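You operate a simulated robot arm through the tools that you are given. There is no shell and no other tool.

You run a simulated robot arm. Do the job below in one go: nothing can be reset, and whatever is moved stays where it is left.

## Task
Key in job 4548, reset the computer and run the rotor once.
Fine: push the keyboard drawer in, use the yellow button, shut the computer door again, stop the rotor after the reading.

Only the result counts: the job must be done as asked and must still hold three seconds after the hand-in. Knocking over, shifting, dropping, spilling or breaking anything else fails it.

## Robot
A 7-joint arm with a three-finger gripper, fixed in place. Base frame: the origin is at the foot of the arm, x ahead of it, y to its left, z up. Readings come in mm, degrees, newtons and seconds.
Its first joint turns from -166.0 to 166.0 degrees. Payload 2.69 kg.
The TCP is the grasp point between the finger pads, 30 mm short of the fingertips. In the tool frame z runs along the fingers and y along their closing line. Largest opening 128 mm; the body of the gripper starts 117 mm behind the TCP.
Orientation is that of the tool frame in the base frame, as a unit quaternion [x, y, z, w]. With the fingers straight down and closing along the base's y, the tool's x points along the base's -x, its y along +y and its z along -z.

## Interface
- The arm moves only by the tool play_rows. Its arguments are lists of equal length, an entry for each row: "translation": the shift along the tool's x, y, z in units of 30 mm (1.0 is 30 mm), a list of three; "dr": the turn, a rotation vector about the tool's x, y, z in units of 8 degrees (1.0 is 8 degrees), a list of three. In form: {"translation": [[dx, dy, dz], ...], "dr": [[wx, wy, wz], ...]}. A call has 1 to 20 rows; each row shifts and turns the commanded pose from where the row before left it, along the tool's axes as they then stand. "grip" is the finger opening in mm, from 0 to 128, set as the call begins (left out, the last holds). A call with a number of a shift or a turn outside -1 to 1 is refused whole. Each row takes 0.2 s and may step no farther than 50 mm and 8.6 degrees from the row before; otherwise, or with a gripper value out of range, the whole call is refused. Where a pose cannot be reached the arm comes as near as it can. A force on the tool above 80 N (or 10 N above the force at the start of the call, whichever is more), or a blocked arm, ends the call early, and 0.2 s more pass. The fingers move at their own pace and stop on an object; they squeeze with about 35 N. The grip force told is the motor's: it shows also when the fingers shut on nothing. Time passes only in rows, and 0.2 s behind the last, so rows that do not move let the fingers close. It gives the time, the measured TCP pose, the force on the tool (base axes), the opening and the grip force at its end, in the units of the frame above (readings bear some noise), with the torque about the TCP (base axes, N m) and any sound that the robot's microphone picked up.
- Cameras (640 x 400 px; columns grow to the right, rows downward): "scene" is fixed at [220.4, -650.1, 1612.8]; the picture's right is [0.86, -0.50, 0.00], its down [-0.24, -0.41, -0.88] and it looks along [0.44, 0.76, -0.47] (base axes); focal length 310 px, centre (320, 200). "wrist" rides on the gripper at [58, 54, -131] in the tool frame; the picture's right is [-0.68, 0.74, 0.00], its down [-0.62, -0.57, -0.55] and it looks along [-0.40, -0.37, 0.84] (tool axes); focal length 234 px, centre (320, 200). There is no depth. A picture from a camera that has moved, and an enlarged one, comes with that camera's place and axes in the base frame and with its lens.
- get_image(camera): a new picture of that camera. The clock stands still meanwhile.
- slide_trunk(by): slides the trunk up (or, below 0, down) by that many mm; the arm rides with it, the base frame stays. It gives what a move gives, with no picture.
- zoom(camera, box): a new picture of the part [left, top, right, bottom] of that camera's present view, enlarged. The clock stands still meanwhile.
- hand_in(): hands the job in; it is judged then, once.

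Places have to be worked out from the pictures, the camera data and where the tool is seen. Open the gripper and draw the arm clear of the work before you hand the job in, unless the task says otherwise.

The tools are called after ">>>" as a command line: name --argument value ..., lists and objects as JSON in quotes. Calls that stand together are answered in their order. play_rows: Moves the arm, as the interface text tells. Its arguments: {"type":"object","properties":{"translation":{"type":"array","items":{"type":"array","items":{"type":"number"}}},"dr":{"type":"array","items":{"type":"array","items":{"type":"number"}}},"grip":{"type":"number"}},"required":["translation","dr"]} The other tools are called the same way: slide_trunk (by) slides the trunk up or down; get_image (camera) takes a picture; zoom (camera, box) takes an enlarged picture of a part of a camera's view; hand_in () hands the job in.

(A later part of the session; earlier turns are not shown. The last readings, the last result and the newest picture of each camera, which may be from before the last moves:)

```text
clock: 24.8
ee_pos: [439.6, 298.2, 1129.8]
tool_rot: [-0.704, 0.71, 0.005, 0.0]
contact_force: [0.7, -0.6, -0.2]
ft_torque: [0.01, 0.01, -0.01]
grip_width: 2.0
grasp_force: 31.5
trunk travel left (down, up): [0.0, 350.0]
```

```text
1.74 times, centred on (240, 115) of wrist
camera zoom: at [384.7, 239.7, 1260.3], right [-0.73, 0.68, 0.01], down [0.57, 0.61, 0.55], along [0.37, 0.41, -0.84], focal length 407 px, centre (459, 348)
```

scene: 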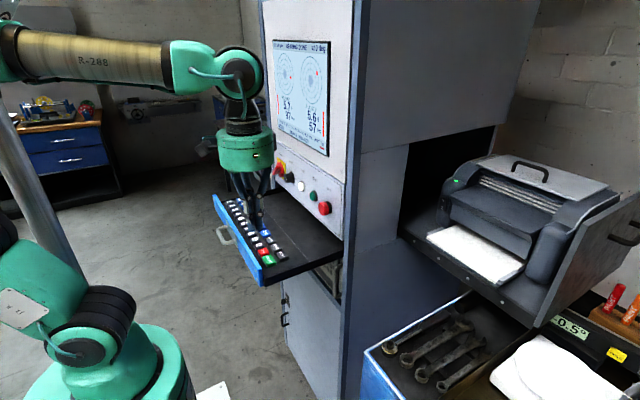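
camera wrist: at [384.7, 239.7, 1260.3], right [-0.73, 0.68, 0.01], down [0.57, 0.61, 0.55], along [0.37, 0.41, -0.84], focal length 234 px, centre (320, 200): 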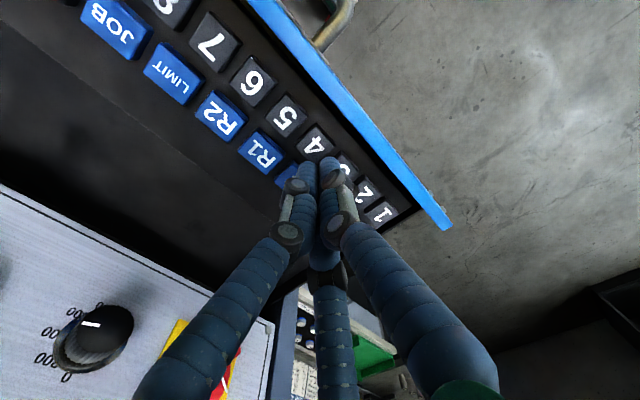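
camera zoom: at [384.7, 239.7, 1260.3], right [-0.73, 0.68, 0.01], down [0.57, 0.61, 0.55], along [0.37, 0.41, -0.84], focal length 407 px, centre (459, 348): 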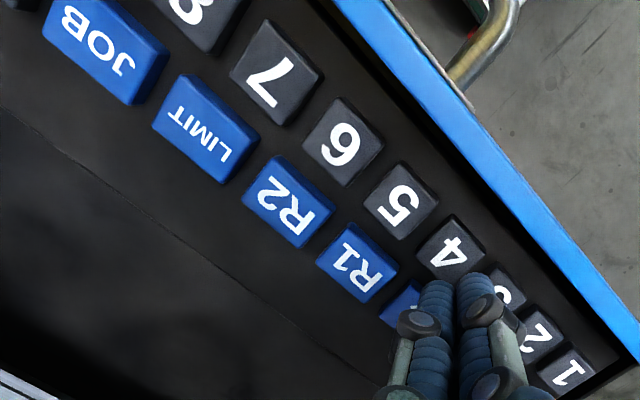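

From this view the keys come out at x≈437 with y: 4→291, 5→258, 8→155, CLEAR→53, ENTER→10. I move over CLEAR and check.

>>> play_rows --translation '[[0.907, 0, 0], [0.907, 0, 0], [0.907, 0, 0], [0.907, 0, 0], [0.907, 0, 0], [0.907, 0, 0], [0.907, 0, 0], [0.907, 0, 0], [0.907, 0, 0], [0, 0, 0.8]]' --dr '[[0, 0, 0], [0, 0, 0], [0, 0, 0], [0, 0, 0], [0, 0, 0], [0, 0, 0], [0, 0, 0], [0, 0, 0], [0, 0, 0], [0, 0, 0]]'

>>> zoom --camera "scene" --box '[245, 215, 305, 275]'

>>> zoom --camera "wrist" --box '[140, 0, 480, 230]'

```text
clock: 27.0
ee_pos: [439.4, 50.9, 1104.1]
tool_rot: [-0.704, 0.71, 0.004, 0.0]
contact_force: [-0.3, 1.0, -0.5]
ft_torque: [0.03, -0.03, 0.03]
grip_width: 2.0
grasp_force: 31.8
trunk travel left (down, up): [0.0, 350.0]
```

```text
6.67 times, centred on (275, 245) of scene
camera zoom: at [220.4, -650.1, 1612.8], right [0.86, -0.5, 0.0], down [-0.24, -0.41, -0.88], along [0.44, 0.76, -0.47], focal length 2065 px, centre (620, -100)
```

zoom: 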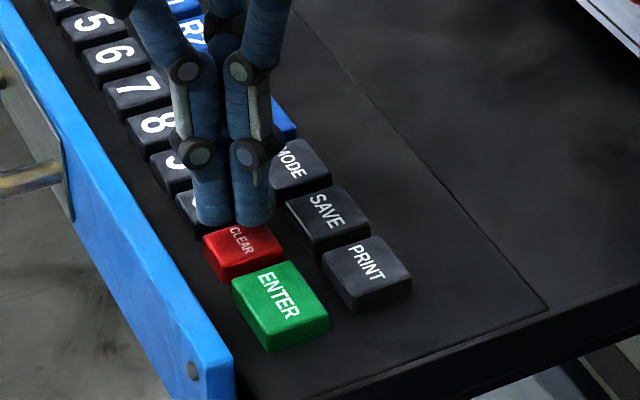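

```text
1.74 times, centred on (310, 115) of wrist
camera zoom: at [383.5, -6.8, 1234.2], right [-0.73, 0.68, 0.01], down [0.57, 0.61, 0.55], along [0.37, 0.41, -0.83], focal length 407 px, centre (337, 348)
```

zoom: 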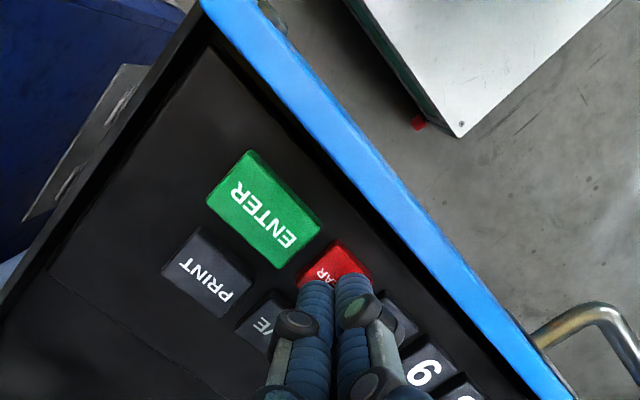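

The tip projects onto the centre of CLEAR. I shift 3 mm away from the second row and press.

>>> play_rows --translation '[[0, 0.1, 0.2], [0, 0, 0.25], [0, 0, 0.085], [0, 0, 0.085]]' --dr '[[0, 0, 0], [0, 0, 0], [0, 0, 0], [0, 0, 0]]'

>>> zoom --camera "scene" --box '[265, 95, 335, 165]'

>>> zoom --camera "scene" --box '[245, 215, 305, 275]'

```text
clock: 28.0
ee_pos: [434.6, 53.3, 1085.7]
tool_rot: [-0.704, 0.71, 0.005, 0.0]
contact_force: [1.1, -0.9, 1.6]
ft_torque: [-0.04, -0.02, 0.02]
grip_width: 2.0
grasp_force: 31.7
trunk travel left (down, up): [0.0, 350.0]
heard: click
```

```text
5.71 times, centred on (300, 130) of scene
camera zoom: at [220.4, -650.1, 1612.8], right [0.86, -0.5, 0.0], down [-0.24, -0.41, -0.88], along [0.44, 0.76, -0.47], focal length 1770 px, centre (434, 600)
```

zoom: 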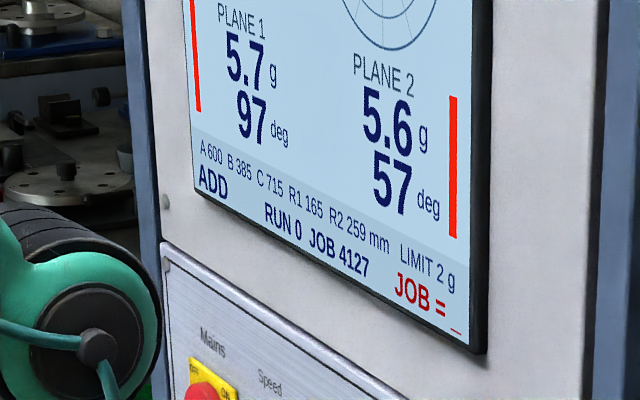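

```text
6.67 times, centred on (275, 245) of scene
camera zoom: at [220.4, -650.1, 1612.8], right [0.86, -0.5, 0.0], down [-0.24, -0.41, -0.88], along [0.44, 0.76, -0.47], focal length 2065 px, centre (620, -100)
```

zoom: 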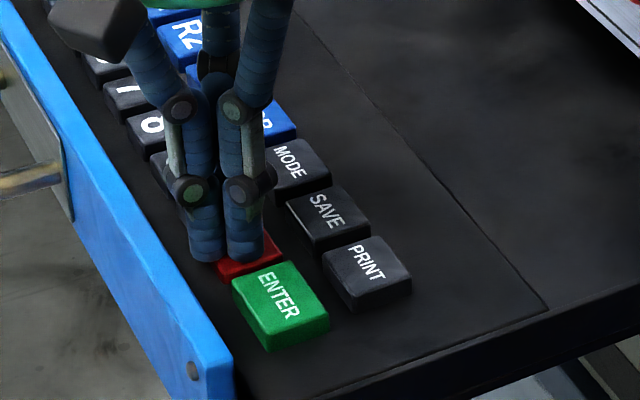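

The entry is cleared to "JOB = _". I lift and move over key 4 at y≈291.

>>> play_rows --translation '[[0, 0, -0.3], [0, 0, -0.37], [-0.882, 0, 0], [-0.882, 0, 0], [-0.882, 0, 0], [-0.882, 0, 0], [-0.882, 0, 0], [-0.882, 0, 0], [-0.882, 0, 0], [-0.882, 0, 0], [-0.882, 0, 0]]' --dr '[[0, 0, 0], [0, 0, 0], [0, 0, 0], [0, 0, 0], [0, 0, 0], [0, 0, 0], [0, 0, 0], [0, 0, 0], [0, 0, 0], [0, 0, 0], [0, 0, 0]]'

>>> zoom --camera "wrist" --box '[140, 0, 480, 230]'

>>> zoom --camera "scene" --box '[220, 185, 280, 245]'

```text
clock: 30.4
ee_pos: [434.7, 287.8, 1106.9]
tool_rot: [-0.704, 0.71, 0.004, 0.0]
contact_force: [0.0, -0.7, 0.1]
ft_torque: [0.05, -0.03, -0.02]
grip_width: 2.3
grasp_force: 31.7
trunk travel left (down, up): [0.0, 350.0]
```

```text
1.74 times, centred on (310, 115) of wrist
camera zoom: at [379.2, 230.2, 1236.9], right [-0.73, 0.68, 0.01], down [0.57, 0.61, 0.55], along [0.37, 0.41, -0.84], focal length 407 px, centre (337, 348)
```

zoom: 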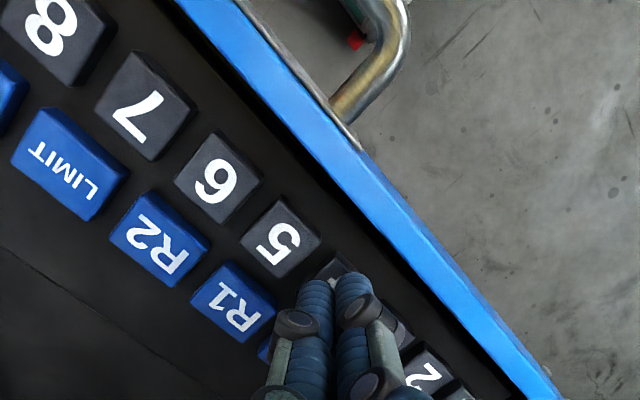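

```text
6.67 times, centred on (250, 215) of scene
camera zoom: at [220.4, -650.1, 1612.8], right [0.86, -0.5, 0.0], down [-0.24, -0.41, -0.88], along [0.44, 0.76, -0.47], focal length 2065 px, centre (787, 100)
```

zoom: 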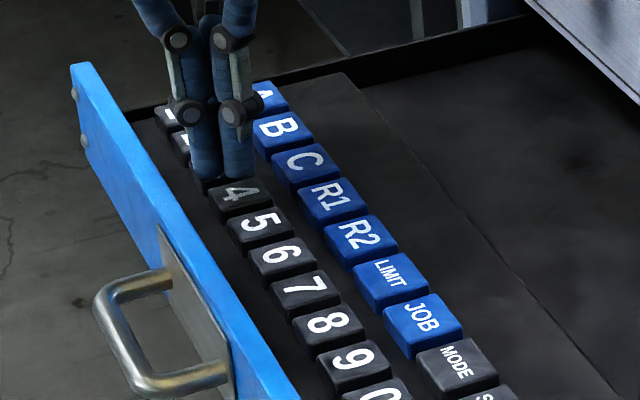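

The tip is over 4 (estimated y≈292); I nudge 3 mm toward +y and press.

>>> play_rows --translation '[[-0.1, 0, 0.3], [0, 0, 0.25], [0, 0, 0.085], [0, 0, 0.085]]' --dr '[[0, 0, 0], [0, 0, 0], [0, 0, 0], [0, 0, 0]]'

>>> zoom --camera "scene" --box '[265, 95, 335, 165]'

```text
clock: 31.4
ee_pos: [435.9, 293.7, 1086.1]
tool_rot: [-0.704, 0.71, 0.005, 0.0]
contact_force: [0.6, -0.5, 2.0]
ft_torque: [-0.03, -0.05, 0.01]
grip_width: 2.2
grasp_force: 31.2
trunk travel left (down, up): [0.0, 350.0]
heard: click
```

```text
5.71 times, centred on (300, 130) of scene
camera zoom: at [220.4, -650.1, 1612.8], right [0.86, -0.5, 0.0], down [-0.24, -0.41, -0.88], along [0.44, 0.76, -0.47], focal length 1770 px, centre (434, 600)
```

zoom: 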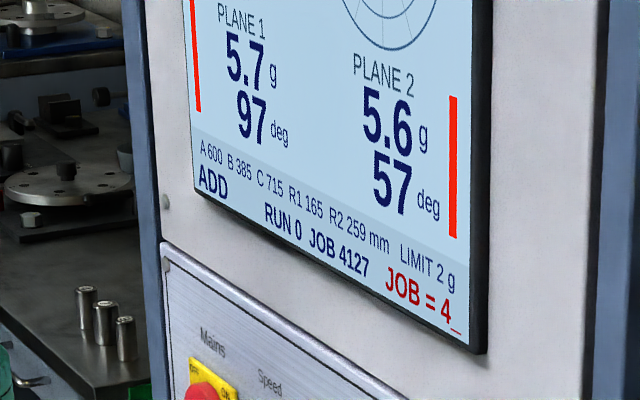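

"JOB = 4_" is right. Now 5: lift 15 mm, shift 34.4 mm toward -y and press in one call.

>>> play_rows --translation '[[0, 0, -0.25], [0, 0, -0.25], [0.573, 0, 0], [0.573, 0, 0], [0, 0, 0], [0, 0, 0.25], [0, 0, 0.09], [0, 0, 0.085], [0, 0, 0.085]]' --dr '[[0, 0, 0], [0, 0, 0], [0, 0, 0], [0, 0, 0], [0, 0, 0], [0, 0, 0], [0, 0, 0], [0, 0, 0], [0, 0, 0]]'

>>> zoom --camera "scene" --box '[265, 95, 335, 165]'

```text
clock: 33.4
ee_pos: [437.2, 258.4, 1085.2]
tool_rot: [-0.704, 0.71, 0.005, 0.0]
contact_force: [-0.1, -1.0, 2.4]
ft_torque: [-0.07, -0.04, 0.0]
grip_width: 1.9
grasp_force: 31.9
trunk travel left (down, up): [0.0, 350.0]
heard: click
```

```text
5.71 times, centred on (300, 130) of scene
camera zoom: at [220.4, -650.1, 1612.8], right [0.86, -0.5, 0.0], down [-0.24, -0.41, -0.88], along [0.44, 0.76, -0.47], focal length 1770 px, centre (434, 600)
```

zoom: 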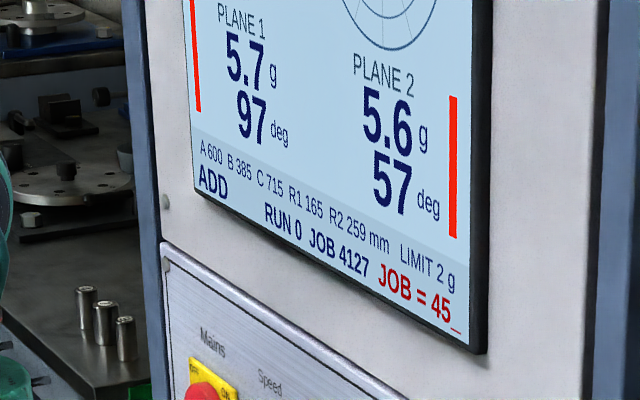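

"JOB = 45_". Next 4 again: lift, shift 34.4 mm toward +y and press.

>>> play_rows --translation '[[0, 0, -0.25], [0, 0, -0.25], [-0.573, 0, 0], [-0.573, 0, 0], [0, 0, 0], [0, 0, 0.25], [0, 0, 0.09], [0, 0, 0.085], [0, 0, 0.085]]' --dr '[[0, 0, 0], [0, 0, 0], [0, 0, 0], [0, 0, 0], [0, 0, 0], [0, 0, 0], [0, 0, 0], [0, 0, 0], [0, 0, 0]]'

>>> zoom --camera "scene" --box '[265, 95, 335, 165]'

```text
clock: 35.4
ee_pos: [436.0, 294.2, 1085.6]
tool_rot: [-0.704, 0.71, 0.005, 0.001]
contact_force: [-1.0, -0.7, 2.3]
ft_torque: [-0.04, -0.02, 0.02]
grip_width: 2.2
grasp_force: 31.5
trunk travel left (down, up): [0.0, 350.0]
heard: click
```

```text
5.71 times, centred on (300, 130) of scene
camera zoom: at [220.4, -650.1, 1612.8], right [0.86, -0.5, 0.0], down [-0.24, -0.41, -0.88], along [0.44, 0.76, -0.47], focal length 1770 px, centre (434, 600)
```

zoom: 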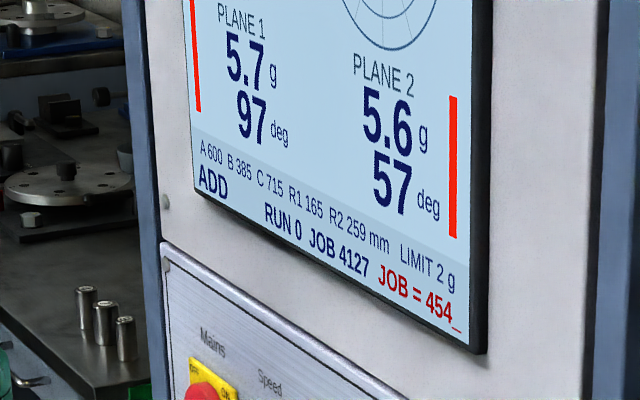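

"JOB = 454_". Next 8 at y≈155: lift 20 mm, shift 137 mm toward -y, press.

>>> play_rows --translation '[[0, 0, -0.3], [0, 0, -0.367], [0.916, 0, 0], [0.916, 0, 0], [0.916, 0, 0], [0.916, 0, 0], [0.916, 0, 0], [0, 0, 0], [0, 0, 0.3], [0, 0, 0.17], [0, 0, 0.085], [0, 0, 0.085]]' --dr '[[0, 0, 0], [0, 0, 0], [0, 0, 0], [0, 0, 0], [0, 0, 0], [0, 0, 0], [0, 0, 0], [0, 0, 0], [0, 0, 0], [0, 0, 0], [0, 0, 0], [0, 0, 0]]'

>>> zoom --camera "scene" --box '[265, 95, 335, 165]'

>>> zoom --camera "scene" --box '[245, 200, 305, 260]'

```text
clock: 38.0
ee_pos: [435.4, 156.1, 1085.6]
tool_rot: [-0.704, 0.71, 0.005, 0.001]
contact_force: [1.1, -0.5, 3.4]
ft_torque: [-0.05, -0.05, 0.02]
grip_width: 2.0
grasp_force: 31.1
trunk travel left (down, up): [0.0, 350.0]
heard: click
```

```text
5.71 times, centred on (300, 130) of scene
camera zoom: at [220.4, -650.1, 1612.8], right [0.86, -0.5, 0.0], down [-0.24, -0.41, -0.88], along [0.44, 0.76, -0.47], focal length 1770 px, centre (434, 600)
```

zoom: 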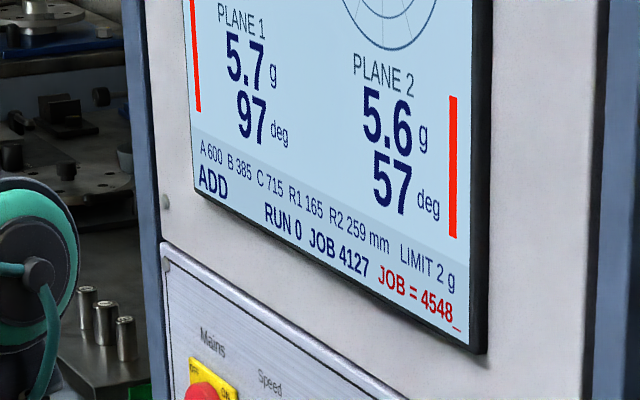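

```text
6.67 times, centred on (275, 230) of scene
camera zoom: at [220.4, -650.1, 1612.8], right [0.86, -0.5, 0.0], down [-0.24, -0.41, -0.88], along [0.44, 0.76, -0.47], focal length 2065 px, centre (620, 0)
```

zoom: 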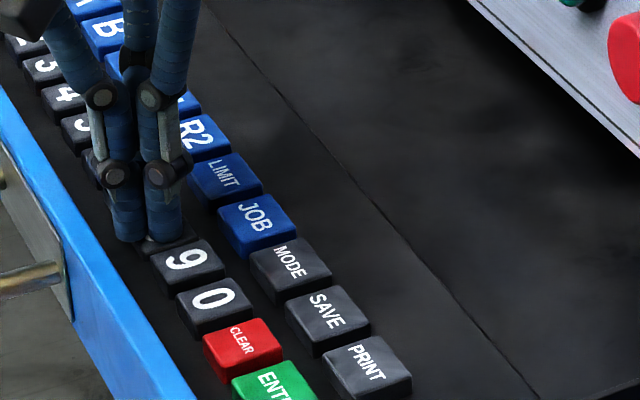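

"JOB = 4548_" is shown. Now ENTER at about (437, 9): lift 20 mm, shift 147 mm toward -y and press.

>>> play_rows --translation '[[0, 0, -0.3], [0, 0, -0.367], [0.98, 0, 0], [0.98, 0, 0], [0.98, 0, 0], [0.98, 0, 0], [0.98, 0, 0], [0, 0, 0], [0, 0, 0.3], [0, 0, 0.17], [0, 0, 0.085], [0, 0, 0.085]]' --dr '[[0, 0, 0], [0, 0, 0], [0, 0, 0], [0, 0, 0], [0, 0, 0], [0, 0, 0], [0, 0, 0], [0, 0, 0], [0, 0, 0], [0, 0, 0], [0, 0, 0], [0, 0, 0]]'

>>> zoom --camera "scene" --box '[265, 95, 335, 165]'

>>> zoom --camera "scene" --box '[245, 215, 305, 275]'

```text
clock: 40.6
ee_pos: [434.6, 9.2, 1085.2]
tool_rot: [-0.704, 0.71, 0.004, 0.0]
contact_force: [0.2, 0.1, 2.0]
ft_torque: [-0.03, -0.06, 0.0]
grip_width: 2.1
grasp_force: 31.3
trunk travel left (down, up): [0.0, 350.0]
heard: click
```

```text
5.71 times, centred on (300, 130) of scene
camera zoom: at [220.4, -650.1, 1612.8], right [0.86, -0.5, 0.0], down [-0.24, -0.41, -0.88], along [0.44, 0.76, -0.47], focal length 1770 px, centre (434, 600)
```

zoom: 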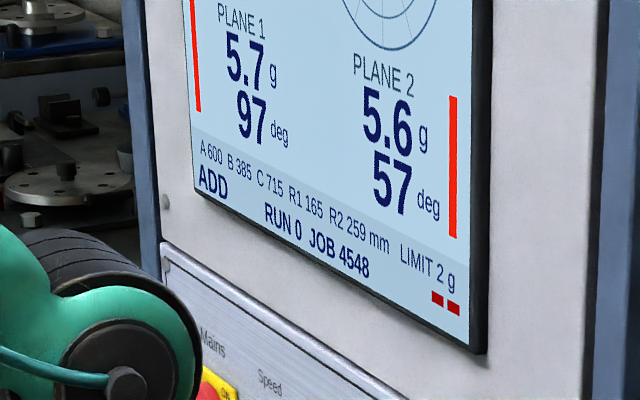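

```text
6.67 times, centred on (275, 245) of scene
camera zoom: at [220.4, -650.1, 1612.8], right [0.86, -0.5, 0.0], down [-0.24, -0.41, -0.88], along [0.44, 0.76, -0.47], focal length 2065 px, centre (620, -100)
```

zoom: 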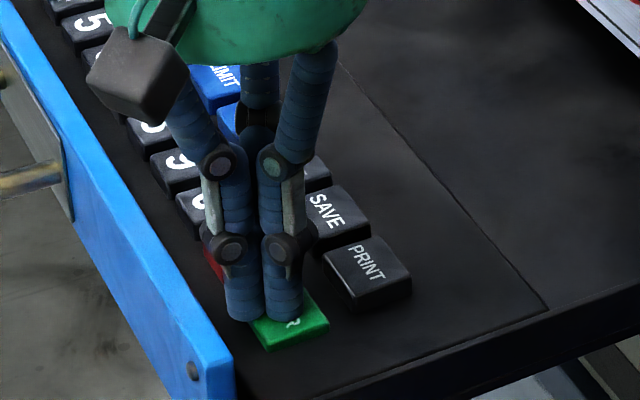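

JOB 4548 is now set and shown. Next the drawer must go in: I lift, turn the tool back so its body is slim along x, and move in front of the drawer handle to measure it.

>>> play_rows --translation '[[0, 0, -0.5], [0, 0, -1], [0, 0, -1], [0, 0, -1], [0, 0, -0.5], [0, 0, 0], [0, 0, 0], [0, 0, 0], [0, 0, 0], [0, 0, 0], [0, 0, 0], [0, 0, 0]]' --dr '[[0, 0, 0.9375], [0, 0, 0.9375], [0, 0, 0.9375], [0, 0, 0.9375], [0, 0, 0.9375], [0, 0, 0.9375], [0, 0, 0.9375], [0, 0, 0.9375], [0, 0, 0.9375], [0, 0, 0.9375], [0, 0, 0.9375], [0, 0, 0.9375]]'

>>> play_rows --translation '[[0.548, 0.886, 0], [0.548, 0.886, 0], [0.548, 0.886, 0], [0.548, 0.886, 0], [0.548, 0.886, 0], [0.548, 0.886, 0], [0.548, 0.886, 0]]' --dr '[[0, 0, 0], [0, 0, 0], [0, 0, 0], [0, 0, 0], [0, 0, 0], [0, 0, 0], [0, 0, 0]]'

>>> get_image --camera "wrist"

>>> get_image --camera "scene"

>>> zoom --camera "scene" --box '[205, 185, 305, 285]'

```text
clock: 43.2
ee_pos: [436.0, 7.5, 1205.0]
tool_rot: [0.005, 1.0, 0.003, -0.004]
contact_force: [0.0, 0.0, 0.5]
ft_torque: [0.01, 0.02, 0.03]
grip_width: 2.1
grasp_force: 31.6
trunk travel left (down, up): [0.0, 350.0]
```

```text
clock: 44.8
ee_pos: [321.9, 194.1, 1208.7]
tool_rot: [0.005, 1.0, 0.003, -0.003]
contact_force: [-0.4, -0.3, 0.2]
ft_torque: [0.01, 0.01, 0.02]
grip_width: 2.2
grasp_force: 31.2
trunk travel left (down, up): [0.0, 350.0]
```

```text
taken
camera wrist: at [262.1, 248.7, 1339.3], right [0.68, 0.73, 0.0], down [0.61, -0.58, 0.54], along [0.4, -0.37, -0.84], focal length 234 px, centre (320, 200)
```

wrist: 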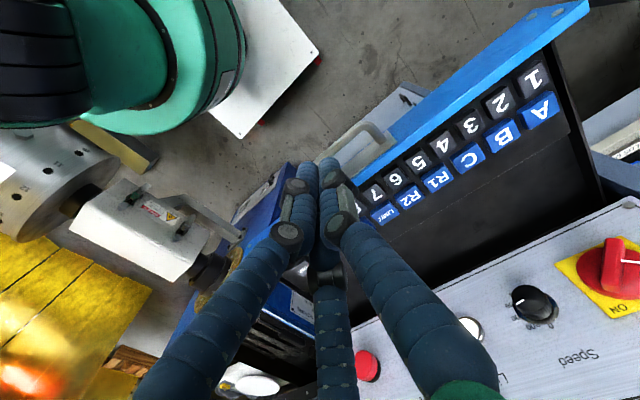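

```text
taken
```

scene: 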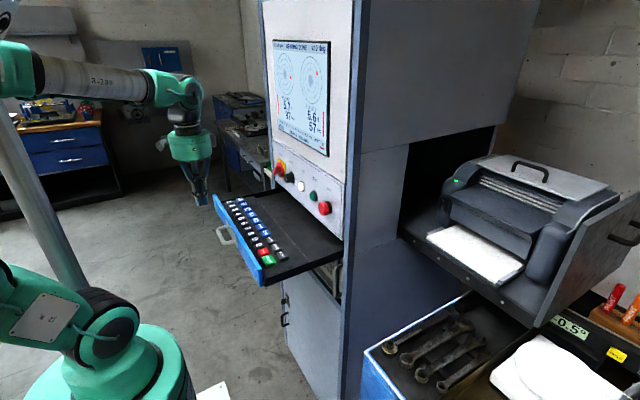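

```text
4.00 times, centred on (255, 235) of scene
camera zoom: at [220.4, -650.1, 1612.8], right [0.86, -0.5, 0.0], down [-0.24, -0.41, -0.88], along [0.44, 0.76, -0.47], focal length 1239 px, centre (580, 60)
```

zoom: 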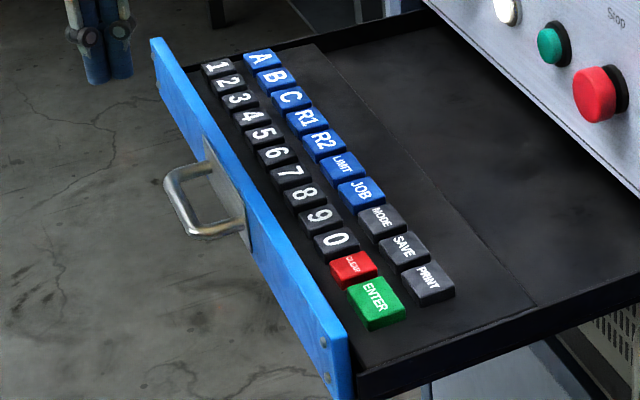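

I zoom the wrist view on the handle to work out where its bar is.

>>> zoom --camera "wrist" --box '[280, 60, 480, 200]'

```text
2.86 times, centred on (380, 130) of wrist
camera zoom: at [262.1, 248.7, 1339.3], right [0.68, 0.73, 0.0], down [0.61, -0.58, 0.54], along [0.4, -0.37, -0.84], focal length 669 px, centre (149, 400)
```

zoom: 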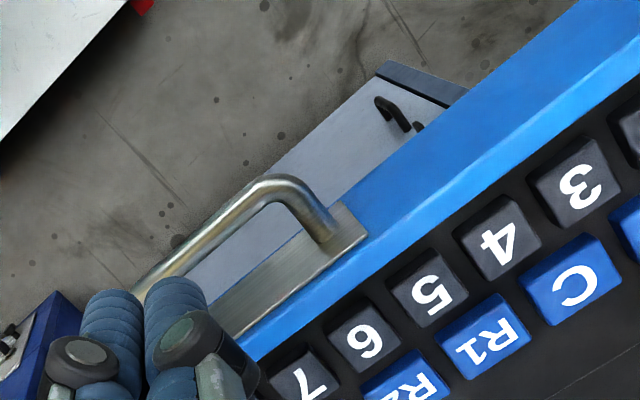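

The handle bar lies at about x 350, y 150–238, z 1057. I lower the closed fingers in front of the bar's middle (TCP z≈1060).

>>> play_rows --translation '[[0, 0, 0.99], [0, 0, 0.99], [0, 0, 0.99], [0, 0, 0.99], [0, 0, 0.99]]' --dr '[[0, 0, 0], [0, 0, 0], [0, 0, 0], [0, 0, 0], [0, 0, 0]]'

>>> zoom --camera "scene" --box '[205, 165, 305, 265]'

>>> get_image --camera "wrist"

```text
clock: 46.0
ee_pos: [321.7, 197.4, 1056.4]
tool_rot: [0.004, 1.0, 0.004, -0.002]
contact_force: [0.3, 0.2, -0.1]
ft_torque: [0.02, -0.01, -0.01]
grip_width: 2.0
grasp_force: 31.4
trunk travel left (down, up): [0.0, 350.0]
```

```text
4.00 times, centred on (255, 215) of scene
camera zoom: at [220.4, -650.1, 1612.8], right [0.86, -0.5, 0.0], down [-0.24, -0.41, -0.88], along [0.44, 0.76, -0.47], focal length 1239 px, centre (580, 140)
```

zoom: 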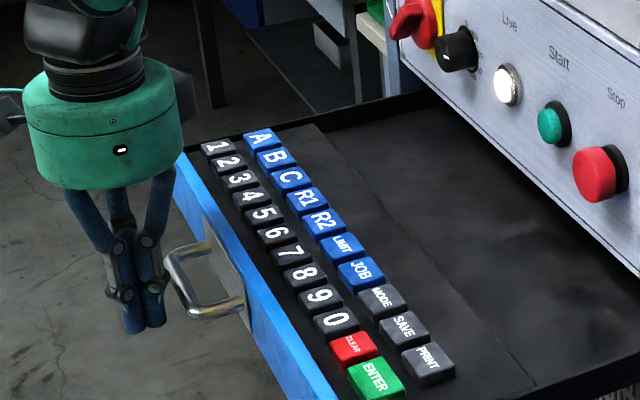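

```text
taken
camera wrist: at [262.7, 251.6, 1188.0], right [0.68, 0.73, 0.0], down [0.61, -0.58, 0.54], along [0.4, -0.37, -0.84], focal length 234 px, centre (320, 200)
```

wrist: 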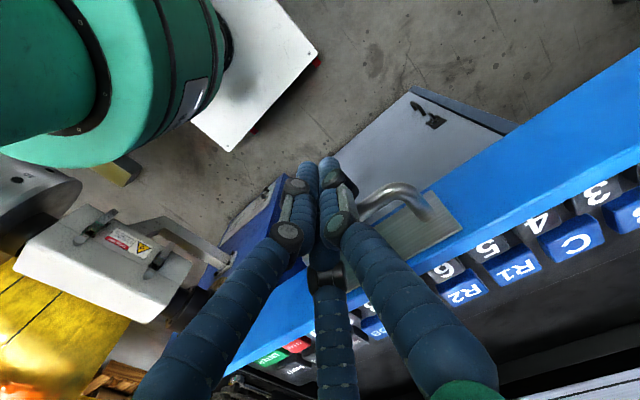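

Fingers are in front of the bar. I push toward +x, first 60 mm, watching the force.

>>> play_rows --translation '[[-0.333, 0, 0], [-0.333, 0, 0], [-0.333, 0, 0], [-0.333, 0, 0], [-0.333, 0, 0], [-0.333, 0, 0]]' --dr '[[0, 0, 0], [0, 0, 0], [0, 0, 0], [0, 0, 0], [0, 0, 0], [0, 0, 0]]'

>>> zoom --camera "scene" --box '[205, 145, 345, 285]'

```text
clock: 47.4
ee_pos: [381.4, 196.2, 1059.3]
tool_rot: [0.005, 1.0, 0.003, -0.002]
contact_force: [0.1, 0.7, 0.6]
ft_torque: [0.0, -0.01, 0.01]
grip_width: 2.2
grasp_force: 31.8
trunk travel left (down, up): [0.0, 350.0]
```

```text
2.86 times, centred on (275, 215) of scene
camera zoom: at [220.4, -650.1, 1612.8], right [0.86, -0.5, 0.0], down [-0.24, -0.41, -0.88], along [0.44, 0.76, -0.47], focal length 885 px, centre (449, 157)
```

zoom: 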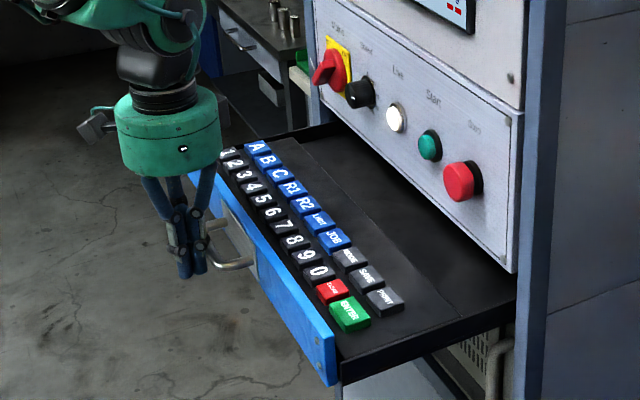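

The drawer slides in with little force. I continue pushing to about x 500, staying clear of the panel knobs.

>>> play_rows --translation '[[-0.333, 0, 0], [-0.333, 0, 0], [-0.333, 0, 0], [-0.333, 0, 0], [-0.333, 0, 0], [-0.333, 0, 0], [-0.333, 0, 0], [-0.333, 0, 0], [-0.333, 0, 0], [-0.333, 0, 0], [-0.333, 0, 0], [-0.333, 0, 0]]' --dr '[[0, 0, 0], [0, 0, 0], [0, 0, 0], [0, 0, 0], [0, 0, 0], [0, 0, 0], [0, 0, 0], [0, 0, 0], [0, 0, 0], [0, 0, 0], [0, 0, 0], [0, 0, 0]]'

>>> zoom --camera "scene" --box '[205, 145, 345, 285]'

>>> get_image --camera "wrist"

```text
clock: 50.0
ee_pos: [501.5, 194.3, 1056.7]
tool_rot: [0.004, 1.0, 0.003, -0.003]
contact_force: [-0.5, 0.0, 0.1]
ft_torque: [0.01, 0.0, 0.01]
grip_width: 2.3
grasp_force: 31.2
trunk travel left (down, up): [0.0, 350.0]
```

```text
2.86 times, centred on (275, 215) of scene
camera zoom: at [220.4, -650.1, 1612.8], right [0.86, -0.5, 0.0], down [-0.24, -0.41, -0.88], along [0.44, 0.76, -0.47], focal length 885 px, centre (449, 157)
```

zoom: 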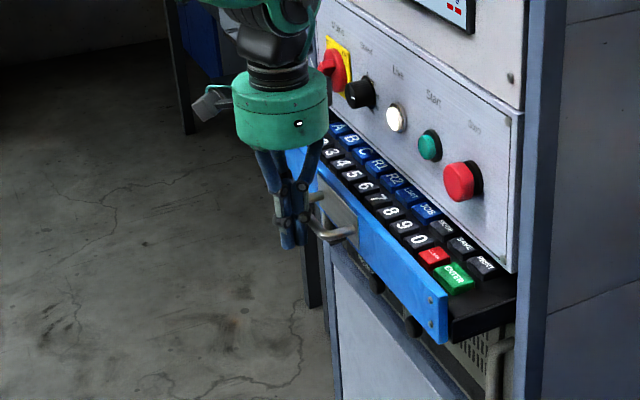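

```text
taken
camera wrist: at [442.1, 249.0, 1188.1], right [0.68, 0.73, 0.0], down [0.61, -0.58, 0.54], along [0.4, -0.37, -0.84], focal length 234 px, centre (320, 200)
```

wrist: 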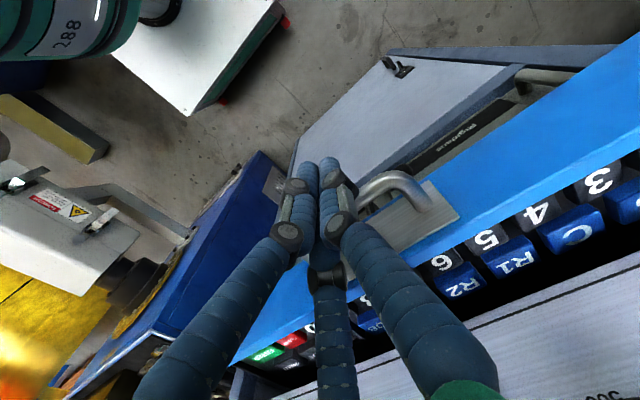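

The drawer front is now near x 555. I back off, move beside the handle (y≈100) and tilt the tool forward 56° so the final push keeps the gripper body away from the panel buttons.

>>> play_rows --translation '[[0.667, 0, -0.2], [0.667, 0, -0.23], [0, -0.79, 0], [0, -0.79, 0], [0, -0.79, 0], [0, -0.79, 0], [0, 0, 0], [0, 0, 0], [0, 0, 0], [0, 0, 0], [0, 0, 0], [0, 0, 0], [0, 0, 0]]' --dr '[[0, 0, 0], [0, 0, 0], [0, 0, 0], [0, 0, 0], [0, 0, 0], [0, 0, 0], [0, -1, 0], [0, -1, 0], [0, -1, 0], [0, -1, 0], [0, -1, 0], [0, -1, 0], [0, -1, 0]]'

>>> get_image --camera "wrist"

>>> get_image --camera "scene"

```text
clock: 52.8
ee_pos: [459.6, 102.4, 1063.6]
tool_rot: [0.003, 0.887, -0.001, 0.461]
contact_force: [-0.7, -0.5, 5.3]
ft_torque: [0.05, 0.41, 0.06]
grip_width: 2.3
grasp_force: 31.7
trunk travel left (down, up): [0.0, 350.0]
```

```text
taken
camera wrist: at [317.9, 157.6, 1090.3], right [0.39, 0.73, 0.55], down [-0.1, -0.57, 0.82], along [0.91, -0.38, -0.15], focal length 234 px, centre (320, 200)
```

wrist: 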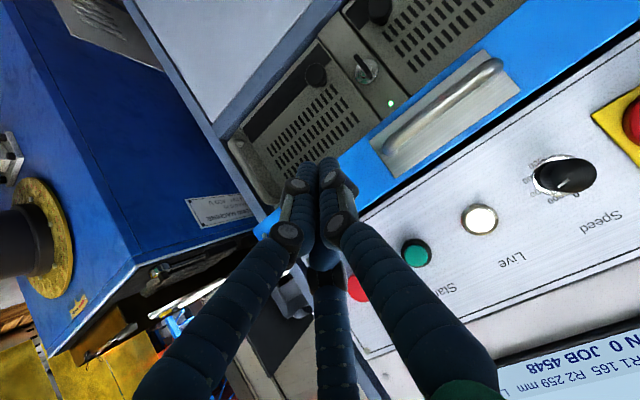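

```text
taken
```

scene: 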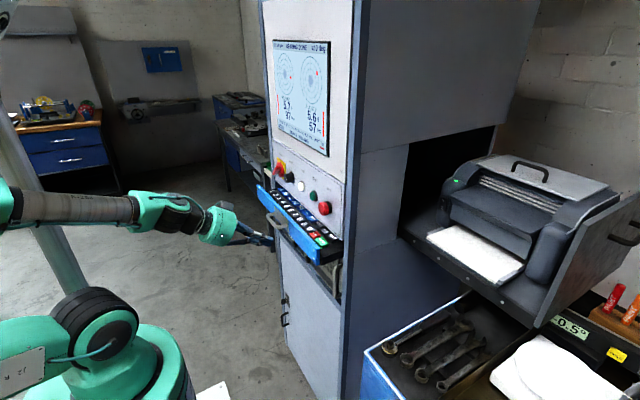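

The computer front (two grilles, knobs, a key and a green LED) is now visible. There is a 5 N upward force, so I zoom to see what the fingertips touch.

>>> zoom --camera "scene" --box '[225, 170, 355, 300]'

>>> zoom --camera "wrist" --box '[210, 0, 510, 200]'

```text
3.08 times, centred on (290, 235) of scene
camera zoom: at [220.4, -650.1, 1612.8], right [0.86, -0.5, 0.0], down [-0.24, -0.41, -0.88], along [0.44, 0.76, -0.47], focal length 953 px, centre (412, 92)
```

zoom: 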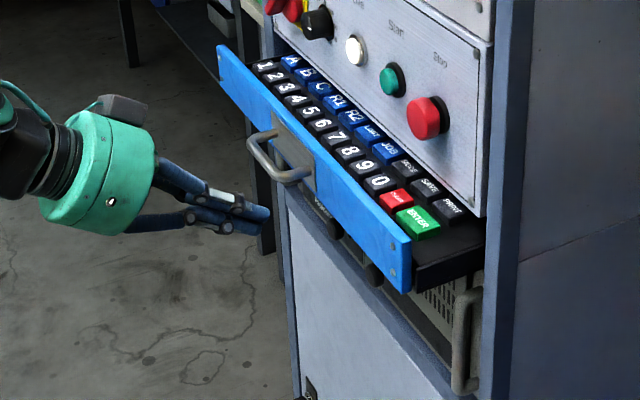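

```text
2.00 times, centred on (360, 100) of wrist
camera zoom: at [317.9, 157.6, 1090.3], right [0.39, 0.73, 0.55], down [-0.1, -0.57, 0.82], along [0.91, -0.38, -0.15], focal length 468 px, centre (240, 400)
```

zoom: 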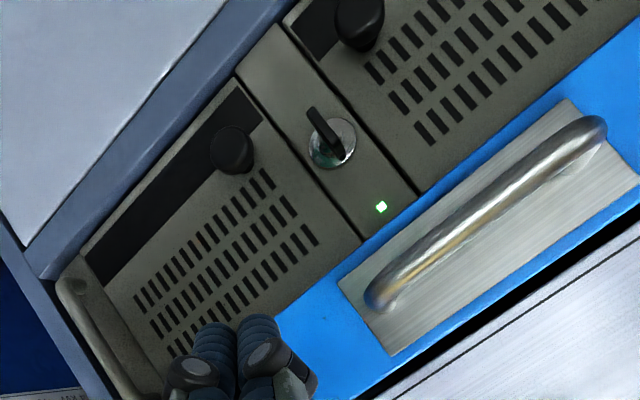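

Nothing is touched; the 5 N was just motion. The computer front shows two grille doors with black knobs and a centre post with a key and a green LED. I advance toward the drawer front to push it home.

>>> play_rows --translation '[[-0.191, 0, 0.273], [-0.191, 0, 0.273], [-0.191, 0, 0.273], [-0.191, 0, 0.273], [-0.191, 0, 0.273], [-0.191, 0, 0.273], [-0.191, 0, 0.273], [-0.191, 0, 0.273]]' --dr '[[0, 0, 0], [0, 0, 0], [0, 0, 0], [0, 0, 0], [0, 0, 0], [0, 0, 0], [0, 0, 0], [0, 0, 0]]'

>>> zoom --camera "scene" --box '[225, 170, 355, 300]'

```text
clock: 54.6
ee_pos: [539.0, 101.4, 1070.3]
tool_rot: [0.007, 0.884, 0.0, 0.467]
contact_force: [-0.3, -0.2, 0.0]
ft_torque: [0.05, 0.02, 0.04]
grip_width: 2.2
grasp_force: 32.1
trunk travel left (down, up): [0.0, 350.0]
```

```text
3.08 times, centred on (290, 235) of scene
camera zoom: at [220.4, -650.1, 1612.8], right [0.86, -0.5, 0.0], down [-0.24, -0.41, -0.88], along [0.44, 0.76, -0.47], focal length 953 px, centre (412, 92)
```

zoom: 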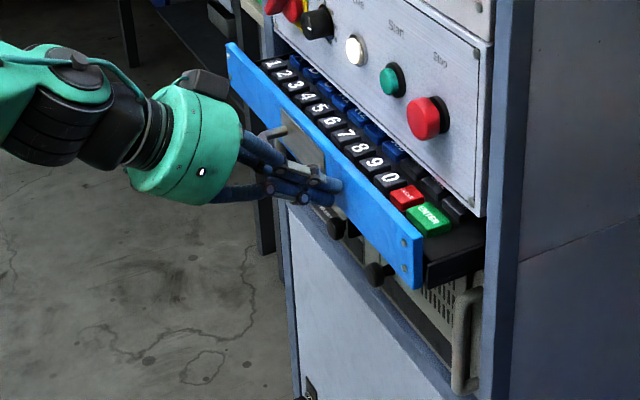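

The drawer is moving in again. I keep pushing in 8 mm rows.

>>> play_rows --translation '[[-0.153, 0, 0.218], [-0.153, 0, 0.218], [-0.153, 0, 0.218], [-0.153, 0, 0.218], [-0.153, 0, 0.218]]' --dr '[[0, 0, 0], [0, 0, 0], [0, 0, 0], [0, 0, 0], [0, 0, 0]]'

>>> zoom --camera "scene" --box '[225, 170, 355, 300]'

```text
clock: 55.8
ee_pos: [580.4, 99.3, 1070.5]
tool_rot: [0.006, 0.885, 0.002, 0.466]
contact_force: [0.6, -0.2, 1.0]
ft_torque: [0.0, 0.0, -0.01]
grip_width: 1.9
grasp_force: 31.1
trunk travel left (down, up): [0.0, 350.0]
```

```text
3.08 times, centred on (290, 235) of scene
camera zoom: at [220.4, -650.1, 1612.8], right [0.86, -0.5, 0.0], down [-0.24, -0.41, -0.88], along [0.44, 0.76, -0.47], focal length 953 px, centre (412, 92)
```

zoom: 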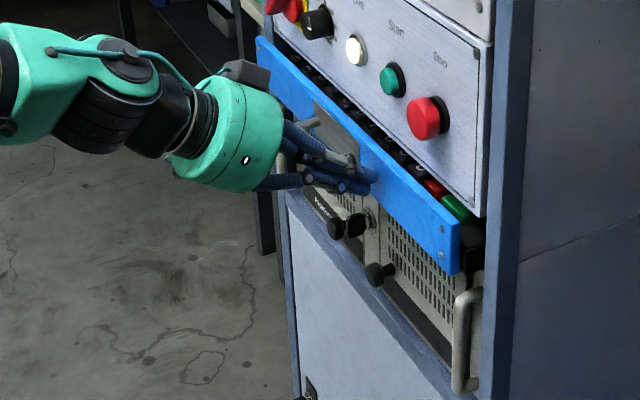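

Nearly shut; I push the last part in 5 mm rows.

>>> play_rows --translation '[[-0.096, 0, 0.137], [-0.096, 0, 0.137], [-0.096, 0, 0.137], [-0.096, 0, 0.137], [-0.096, 0, 0.137]]' --dr '[[0, 0, 0], [0, 0, 0], [0, 0, 0], [0, 0, 0], [0, 0, 0]]'

>>> zoom --camera "scene" --box '[225, 170, 355, 300]'

```text
clock: 56.8
ee_pos: [594.4, 99.9, 1070.2]
tool_rot: [0.006, 0.885, 0.001, 0.466]
contact_force: [-70.0, 0.4, 17.7]
ft_torque: [-0.13, -0.39, -0.32]
grip_width: 2.0
grasp_force: 31.5
trunk travel left (down, up): [0.0, 350.0]
stopped in row 5: the force on the tool passed its limit at 91 N (the readings are from after the stop); the commanded pose is now the measured one
```

```text
3.08 times, centred on (290, 235) of scene
camera zoom: at [220.4, -650.1, 1612.8], right [0.86, -0.5, 0.0], down [-0.24, -0.41, -0.88], along [0.44, 0.76, -0.47], focal length 953 px, centre (412, 92)
```

zoom: 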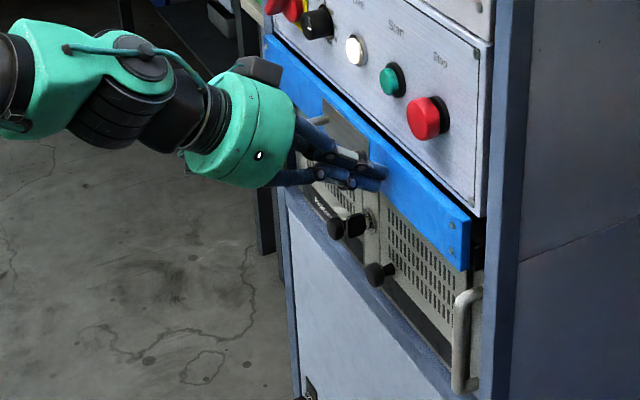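

The drawer is at its end stop (force rose to 91 N and the call ended). I back off 150 mm along -x and look at the computer front.

>>> play_rows --translation '[[0.574, 0, -0.818], [0.574, 0, -0.818], [0.574, 0, -0.818], [0.574, 0, -0.818], [0.574, 0, -0.818]]' --dr '[[0, 0, 0], [0, 0, 0], [0, 0, 0], [0, 0, 0], [0, 0, 0]]'

>>> get_image --camera "wrist"

>>> zoom --camera "scene" --box '[255, 170, 355, 300]'

>>> zoom --camera "scene" --box '[265, 35, 335, 165]'

```text
clock: 58.0
ee_pos: [448.0, 103.4, 1064.5]
tool_rot: [0.007, 0.886, -0.001, 0.464]
contact_force: [0.1, 0.2, 0.1]
ft_torque: [-0.04, -0.01, -0.05]
grip_width: 2.1
grasp_force: 31.3
trunk travel left (down, up): [0.0, 350.0]
```

```text
taken
camera wrist: at [307.0, 159.5, 1090.9], right [0.39, 0.73, 0.56], down [-0.11, -0.57, 0.81], along [0.91, -0.38, -0.15], focal length 234 px, centre (320, 200)
```

wrist: 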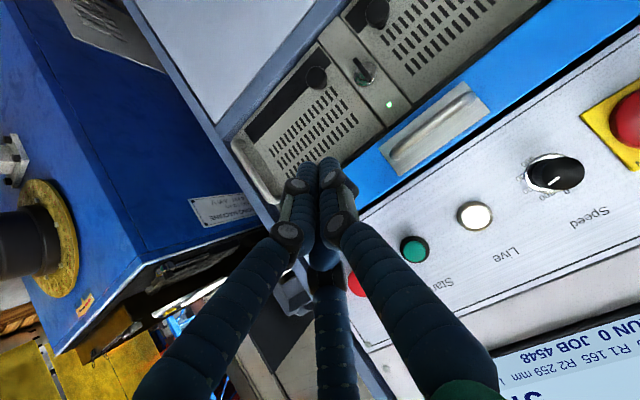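

```text
3.08 times, centred on (305, 235) of scene
camera zoom: at [220.4, -650.1, 1612.8], right [0.86, -0.5, 0.0], down [-0.24, -0.41, -0.88], along [0.44, 0.76, -0.47], focal length 953 px, centre (366, 92)
```

zoom: 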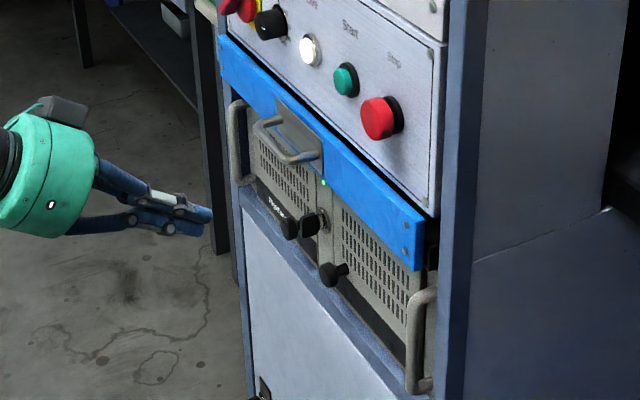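

```text
3.08 times, centred on (300, 100) of scene
camera zoom: at [220.4, -650.1, 1612.8], right [0.86, -0.5, 0.0], down [-0.24, -0.41, -0.88], along [0.44, 0.76, -0.47], focal length 953 px, centre (382, 508)
```

zoom: 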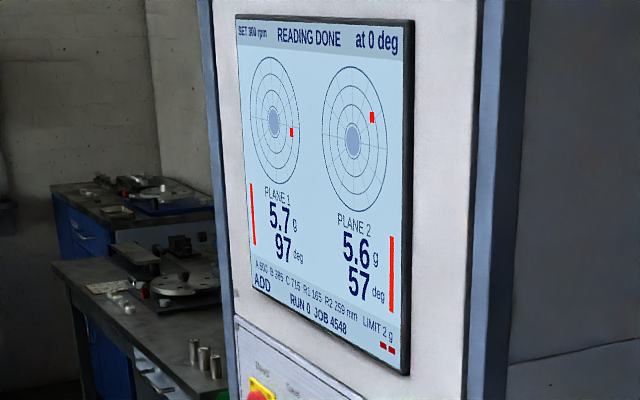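

The drawer is in and job 4548 holds. I zoom closely on the computer front from both cameras.

>>> zoom --camera "wrist" --box '[220, 0, 460, 160]'

>>> zoom --camera "scene" --box '[285, 200, 350, 300]'

>>> zoom --camera "scene" --box '[295, 220, 335, 260]'

```text
2.50 times, centred on (340, 80) of wrist
camera zoom: at [307.0, 159.5, 1090.9], right [0.39, 0.73, 0.56], down [-0.11, -0.57, 0.81], along [0.91, -0.38, -0.15], focal length 585 px, centre (270, 500)
```

zoom: 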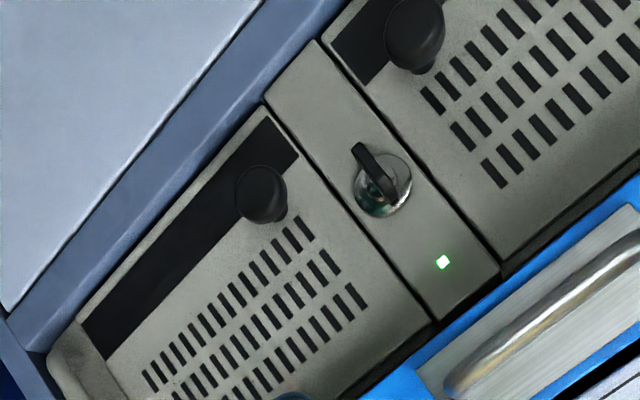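

```text
4.00 times, centred on (318, 250) of scene
camera zoom: at [220.4, -650.1, 1612.8], right [0.86, -0.5, 0.0], down [-0.24, -0.41, -0.88], along [0.44, 0.76, -0.47], focal length 1239 px, centre (330, 0)
```

zoom: 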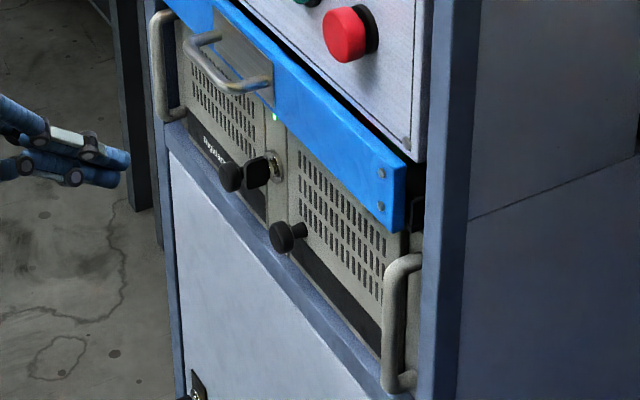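

```text
10.00 times, centred on (315, 240) of scene
camera zoom: at [220.4, -650.1, 1612.8], right [0.86, -0.5, 0.0], down [-0.24, -0.41, -0.88], along [0.44, 0.76, -0.47], focal length 3098 px, centre (370, -200)
```

zoom: 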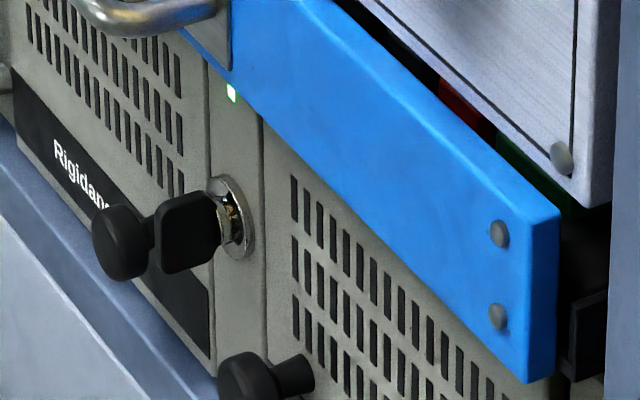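

Both knob heads come out at about x 622, z 906: one at y≈129 (right door) and one at y≈232 (left door), the key lock between them at y≈181, z≈940. I level the tool further, lower to z≈930 in front of the computer and open the gripper for a clear look.

>>> play_rows --translation '[[0, 0, 0], [0, 0, 0], [0, 0, 0], [0.85, 0, 0.31], [0.85, 0, 0.31], [0.85, 0, 0.31], [0.85, 0, 0.31], [0.85, 0, 0.31]]' --dr '[[0, -1, 0], [0, -1, 0], [0, -1, 0], [0, 0, 0], [0, 0, 0], [0, 0, 0], [0, 0, 0], [0, 0, 0]]' --grip 90

>>> get_image --camera "wrist"

>>> get_image --camera "scene"

```text
clock: 59.8
ee_pos: [472.8, 105.2, 940.3]
tool_rot: [0.008, 0.766, 0.002, 0.643]
contact_force: [-0.1, -1.2, 1.4]
ft_torque: [0.0, 0.01, 0.08]
grip_width: 90.0
grasp_force: 0.0
trunk travel left (down, up): [0.0, 350.0]
```

```text
taken
camera wrist: at [333.5, 162.2, 904.9], right [0.13, 0.73, 0.68], down [-0.44, -0.57, 0.69], along [0.89, -0.38, 0.25], focal length 234 px, centre (320, 200)
```

wrist: 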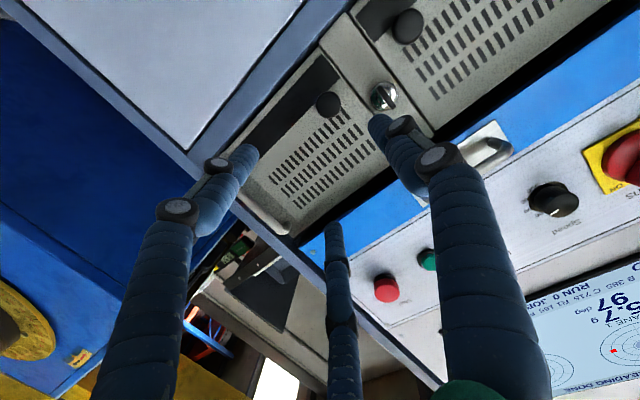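

```text
taken
```

scene: 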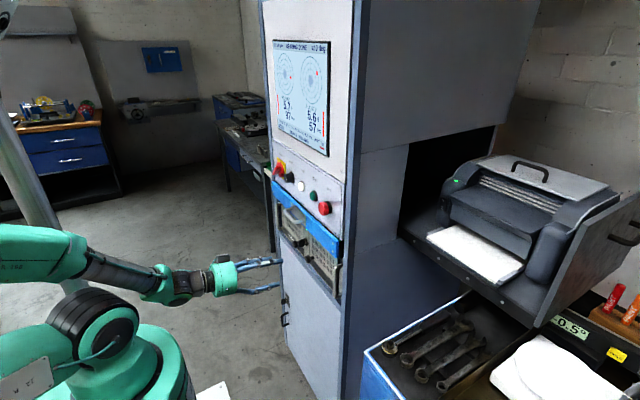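

The level pose works. I zoom on the doors and the key.

>>> zoom --camera "wrist" --box '[240, 0, 520, 200]'

>>> zoom --camera "scene" --box '[275, 200, 350, 300]'

```text
2.00 times, centred on (380, 100) of wrist
camera zoom: at [333.5, 162.2, 904.9], right [0.13, 0.73, 0.68], down [-0.44, -0.57, 0.69], along [0.89, -0.38, 0.25], focal length 468 px, centre (200, 400)
```

zoom: 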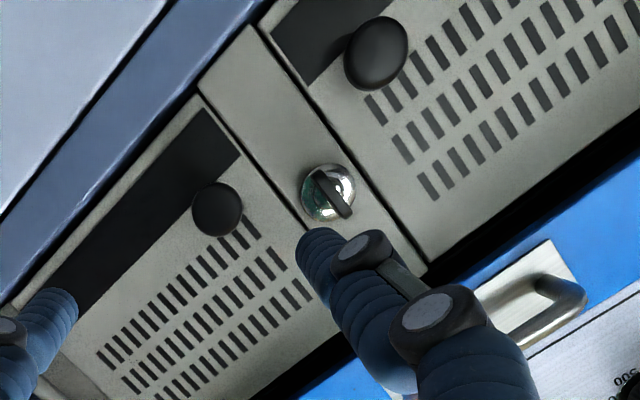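

```text
4.00 times, centred on (312, 250) of scene
camera zoom: at [220.4, -650.1, 1612.8], right [0.86, -0.5, 0.0], down [-0.24, -0.41, -0.88], along [0.44, 0.76, -0.47], focal length 1239 px, centre (350, 0)
```

zoom: 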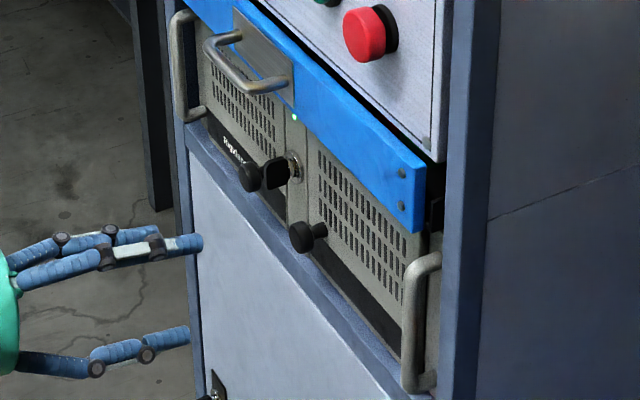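

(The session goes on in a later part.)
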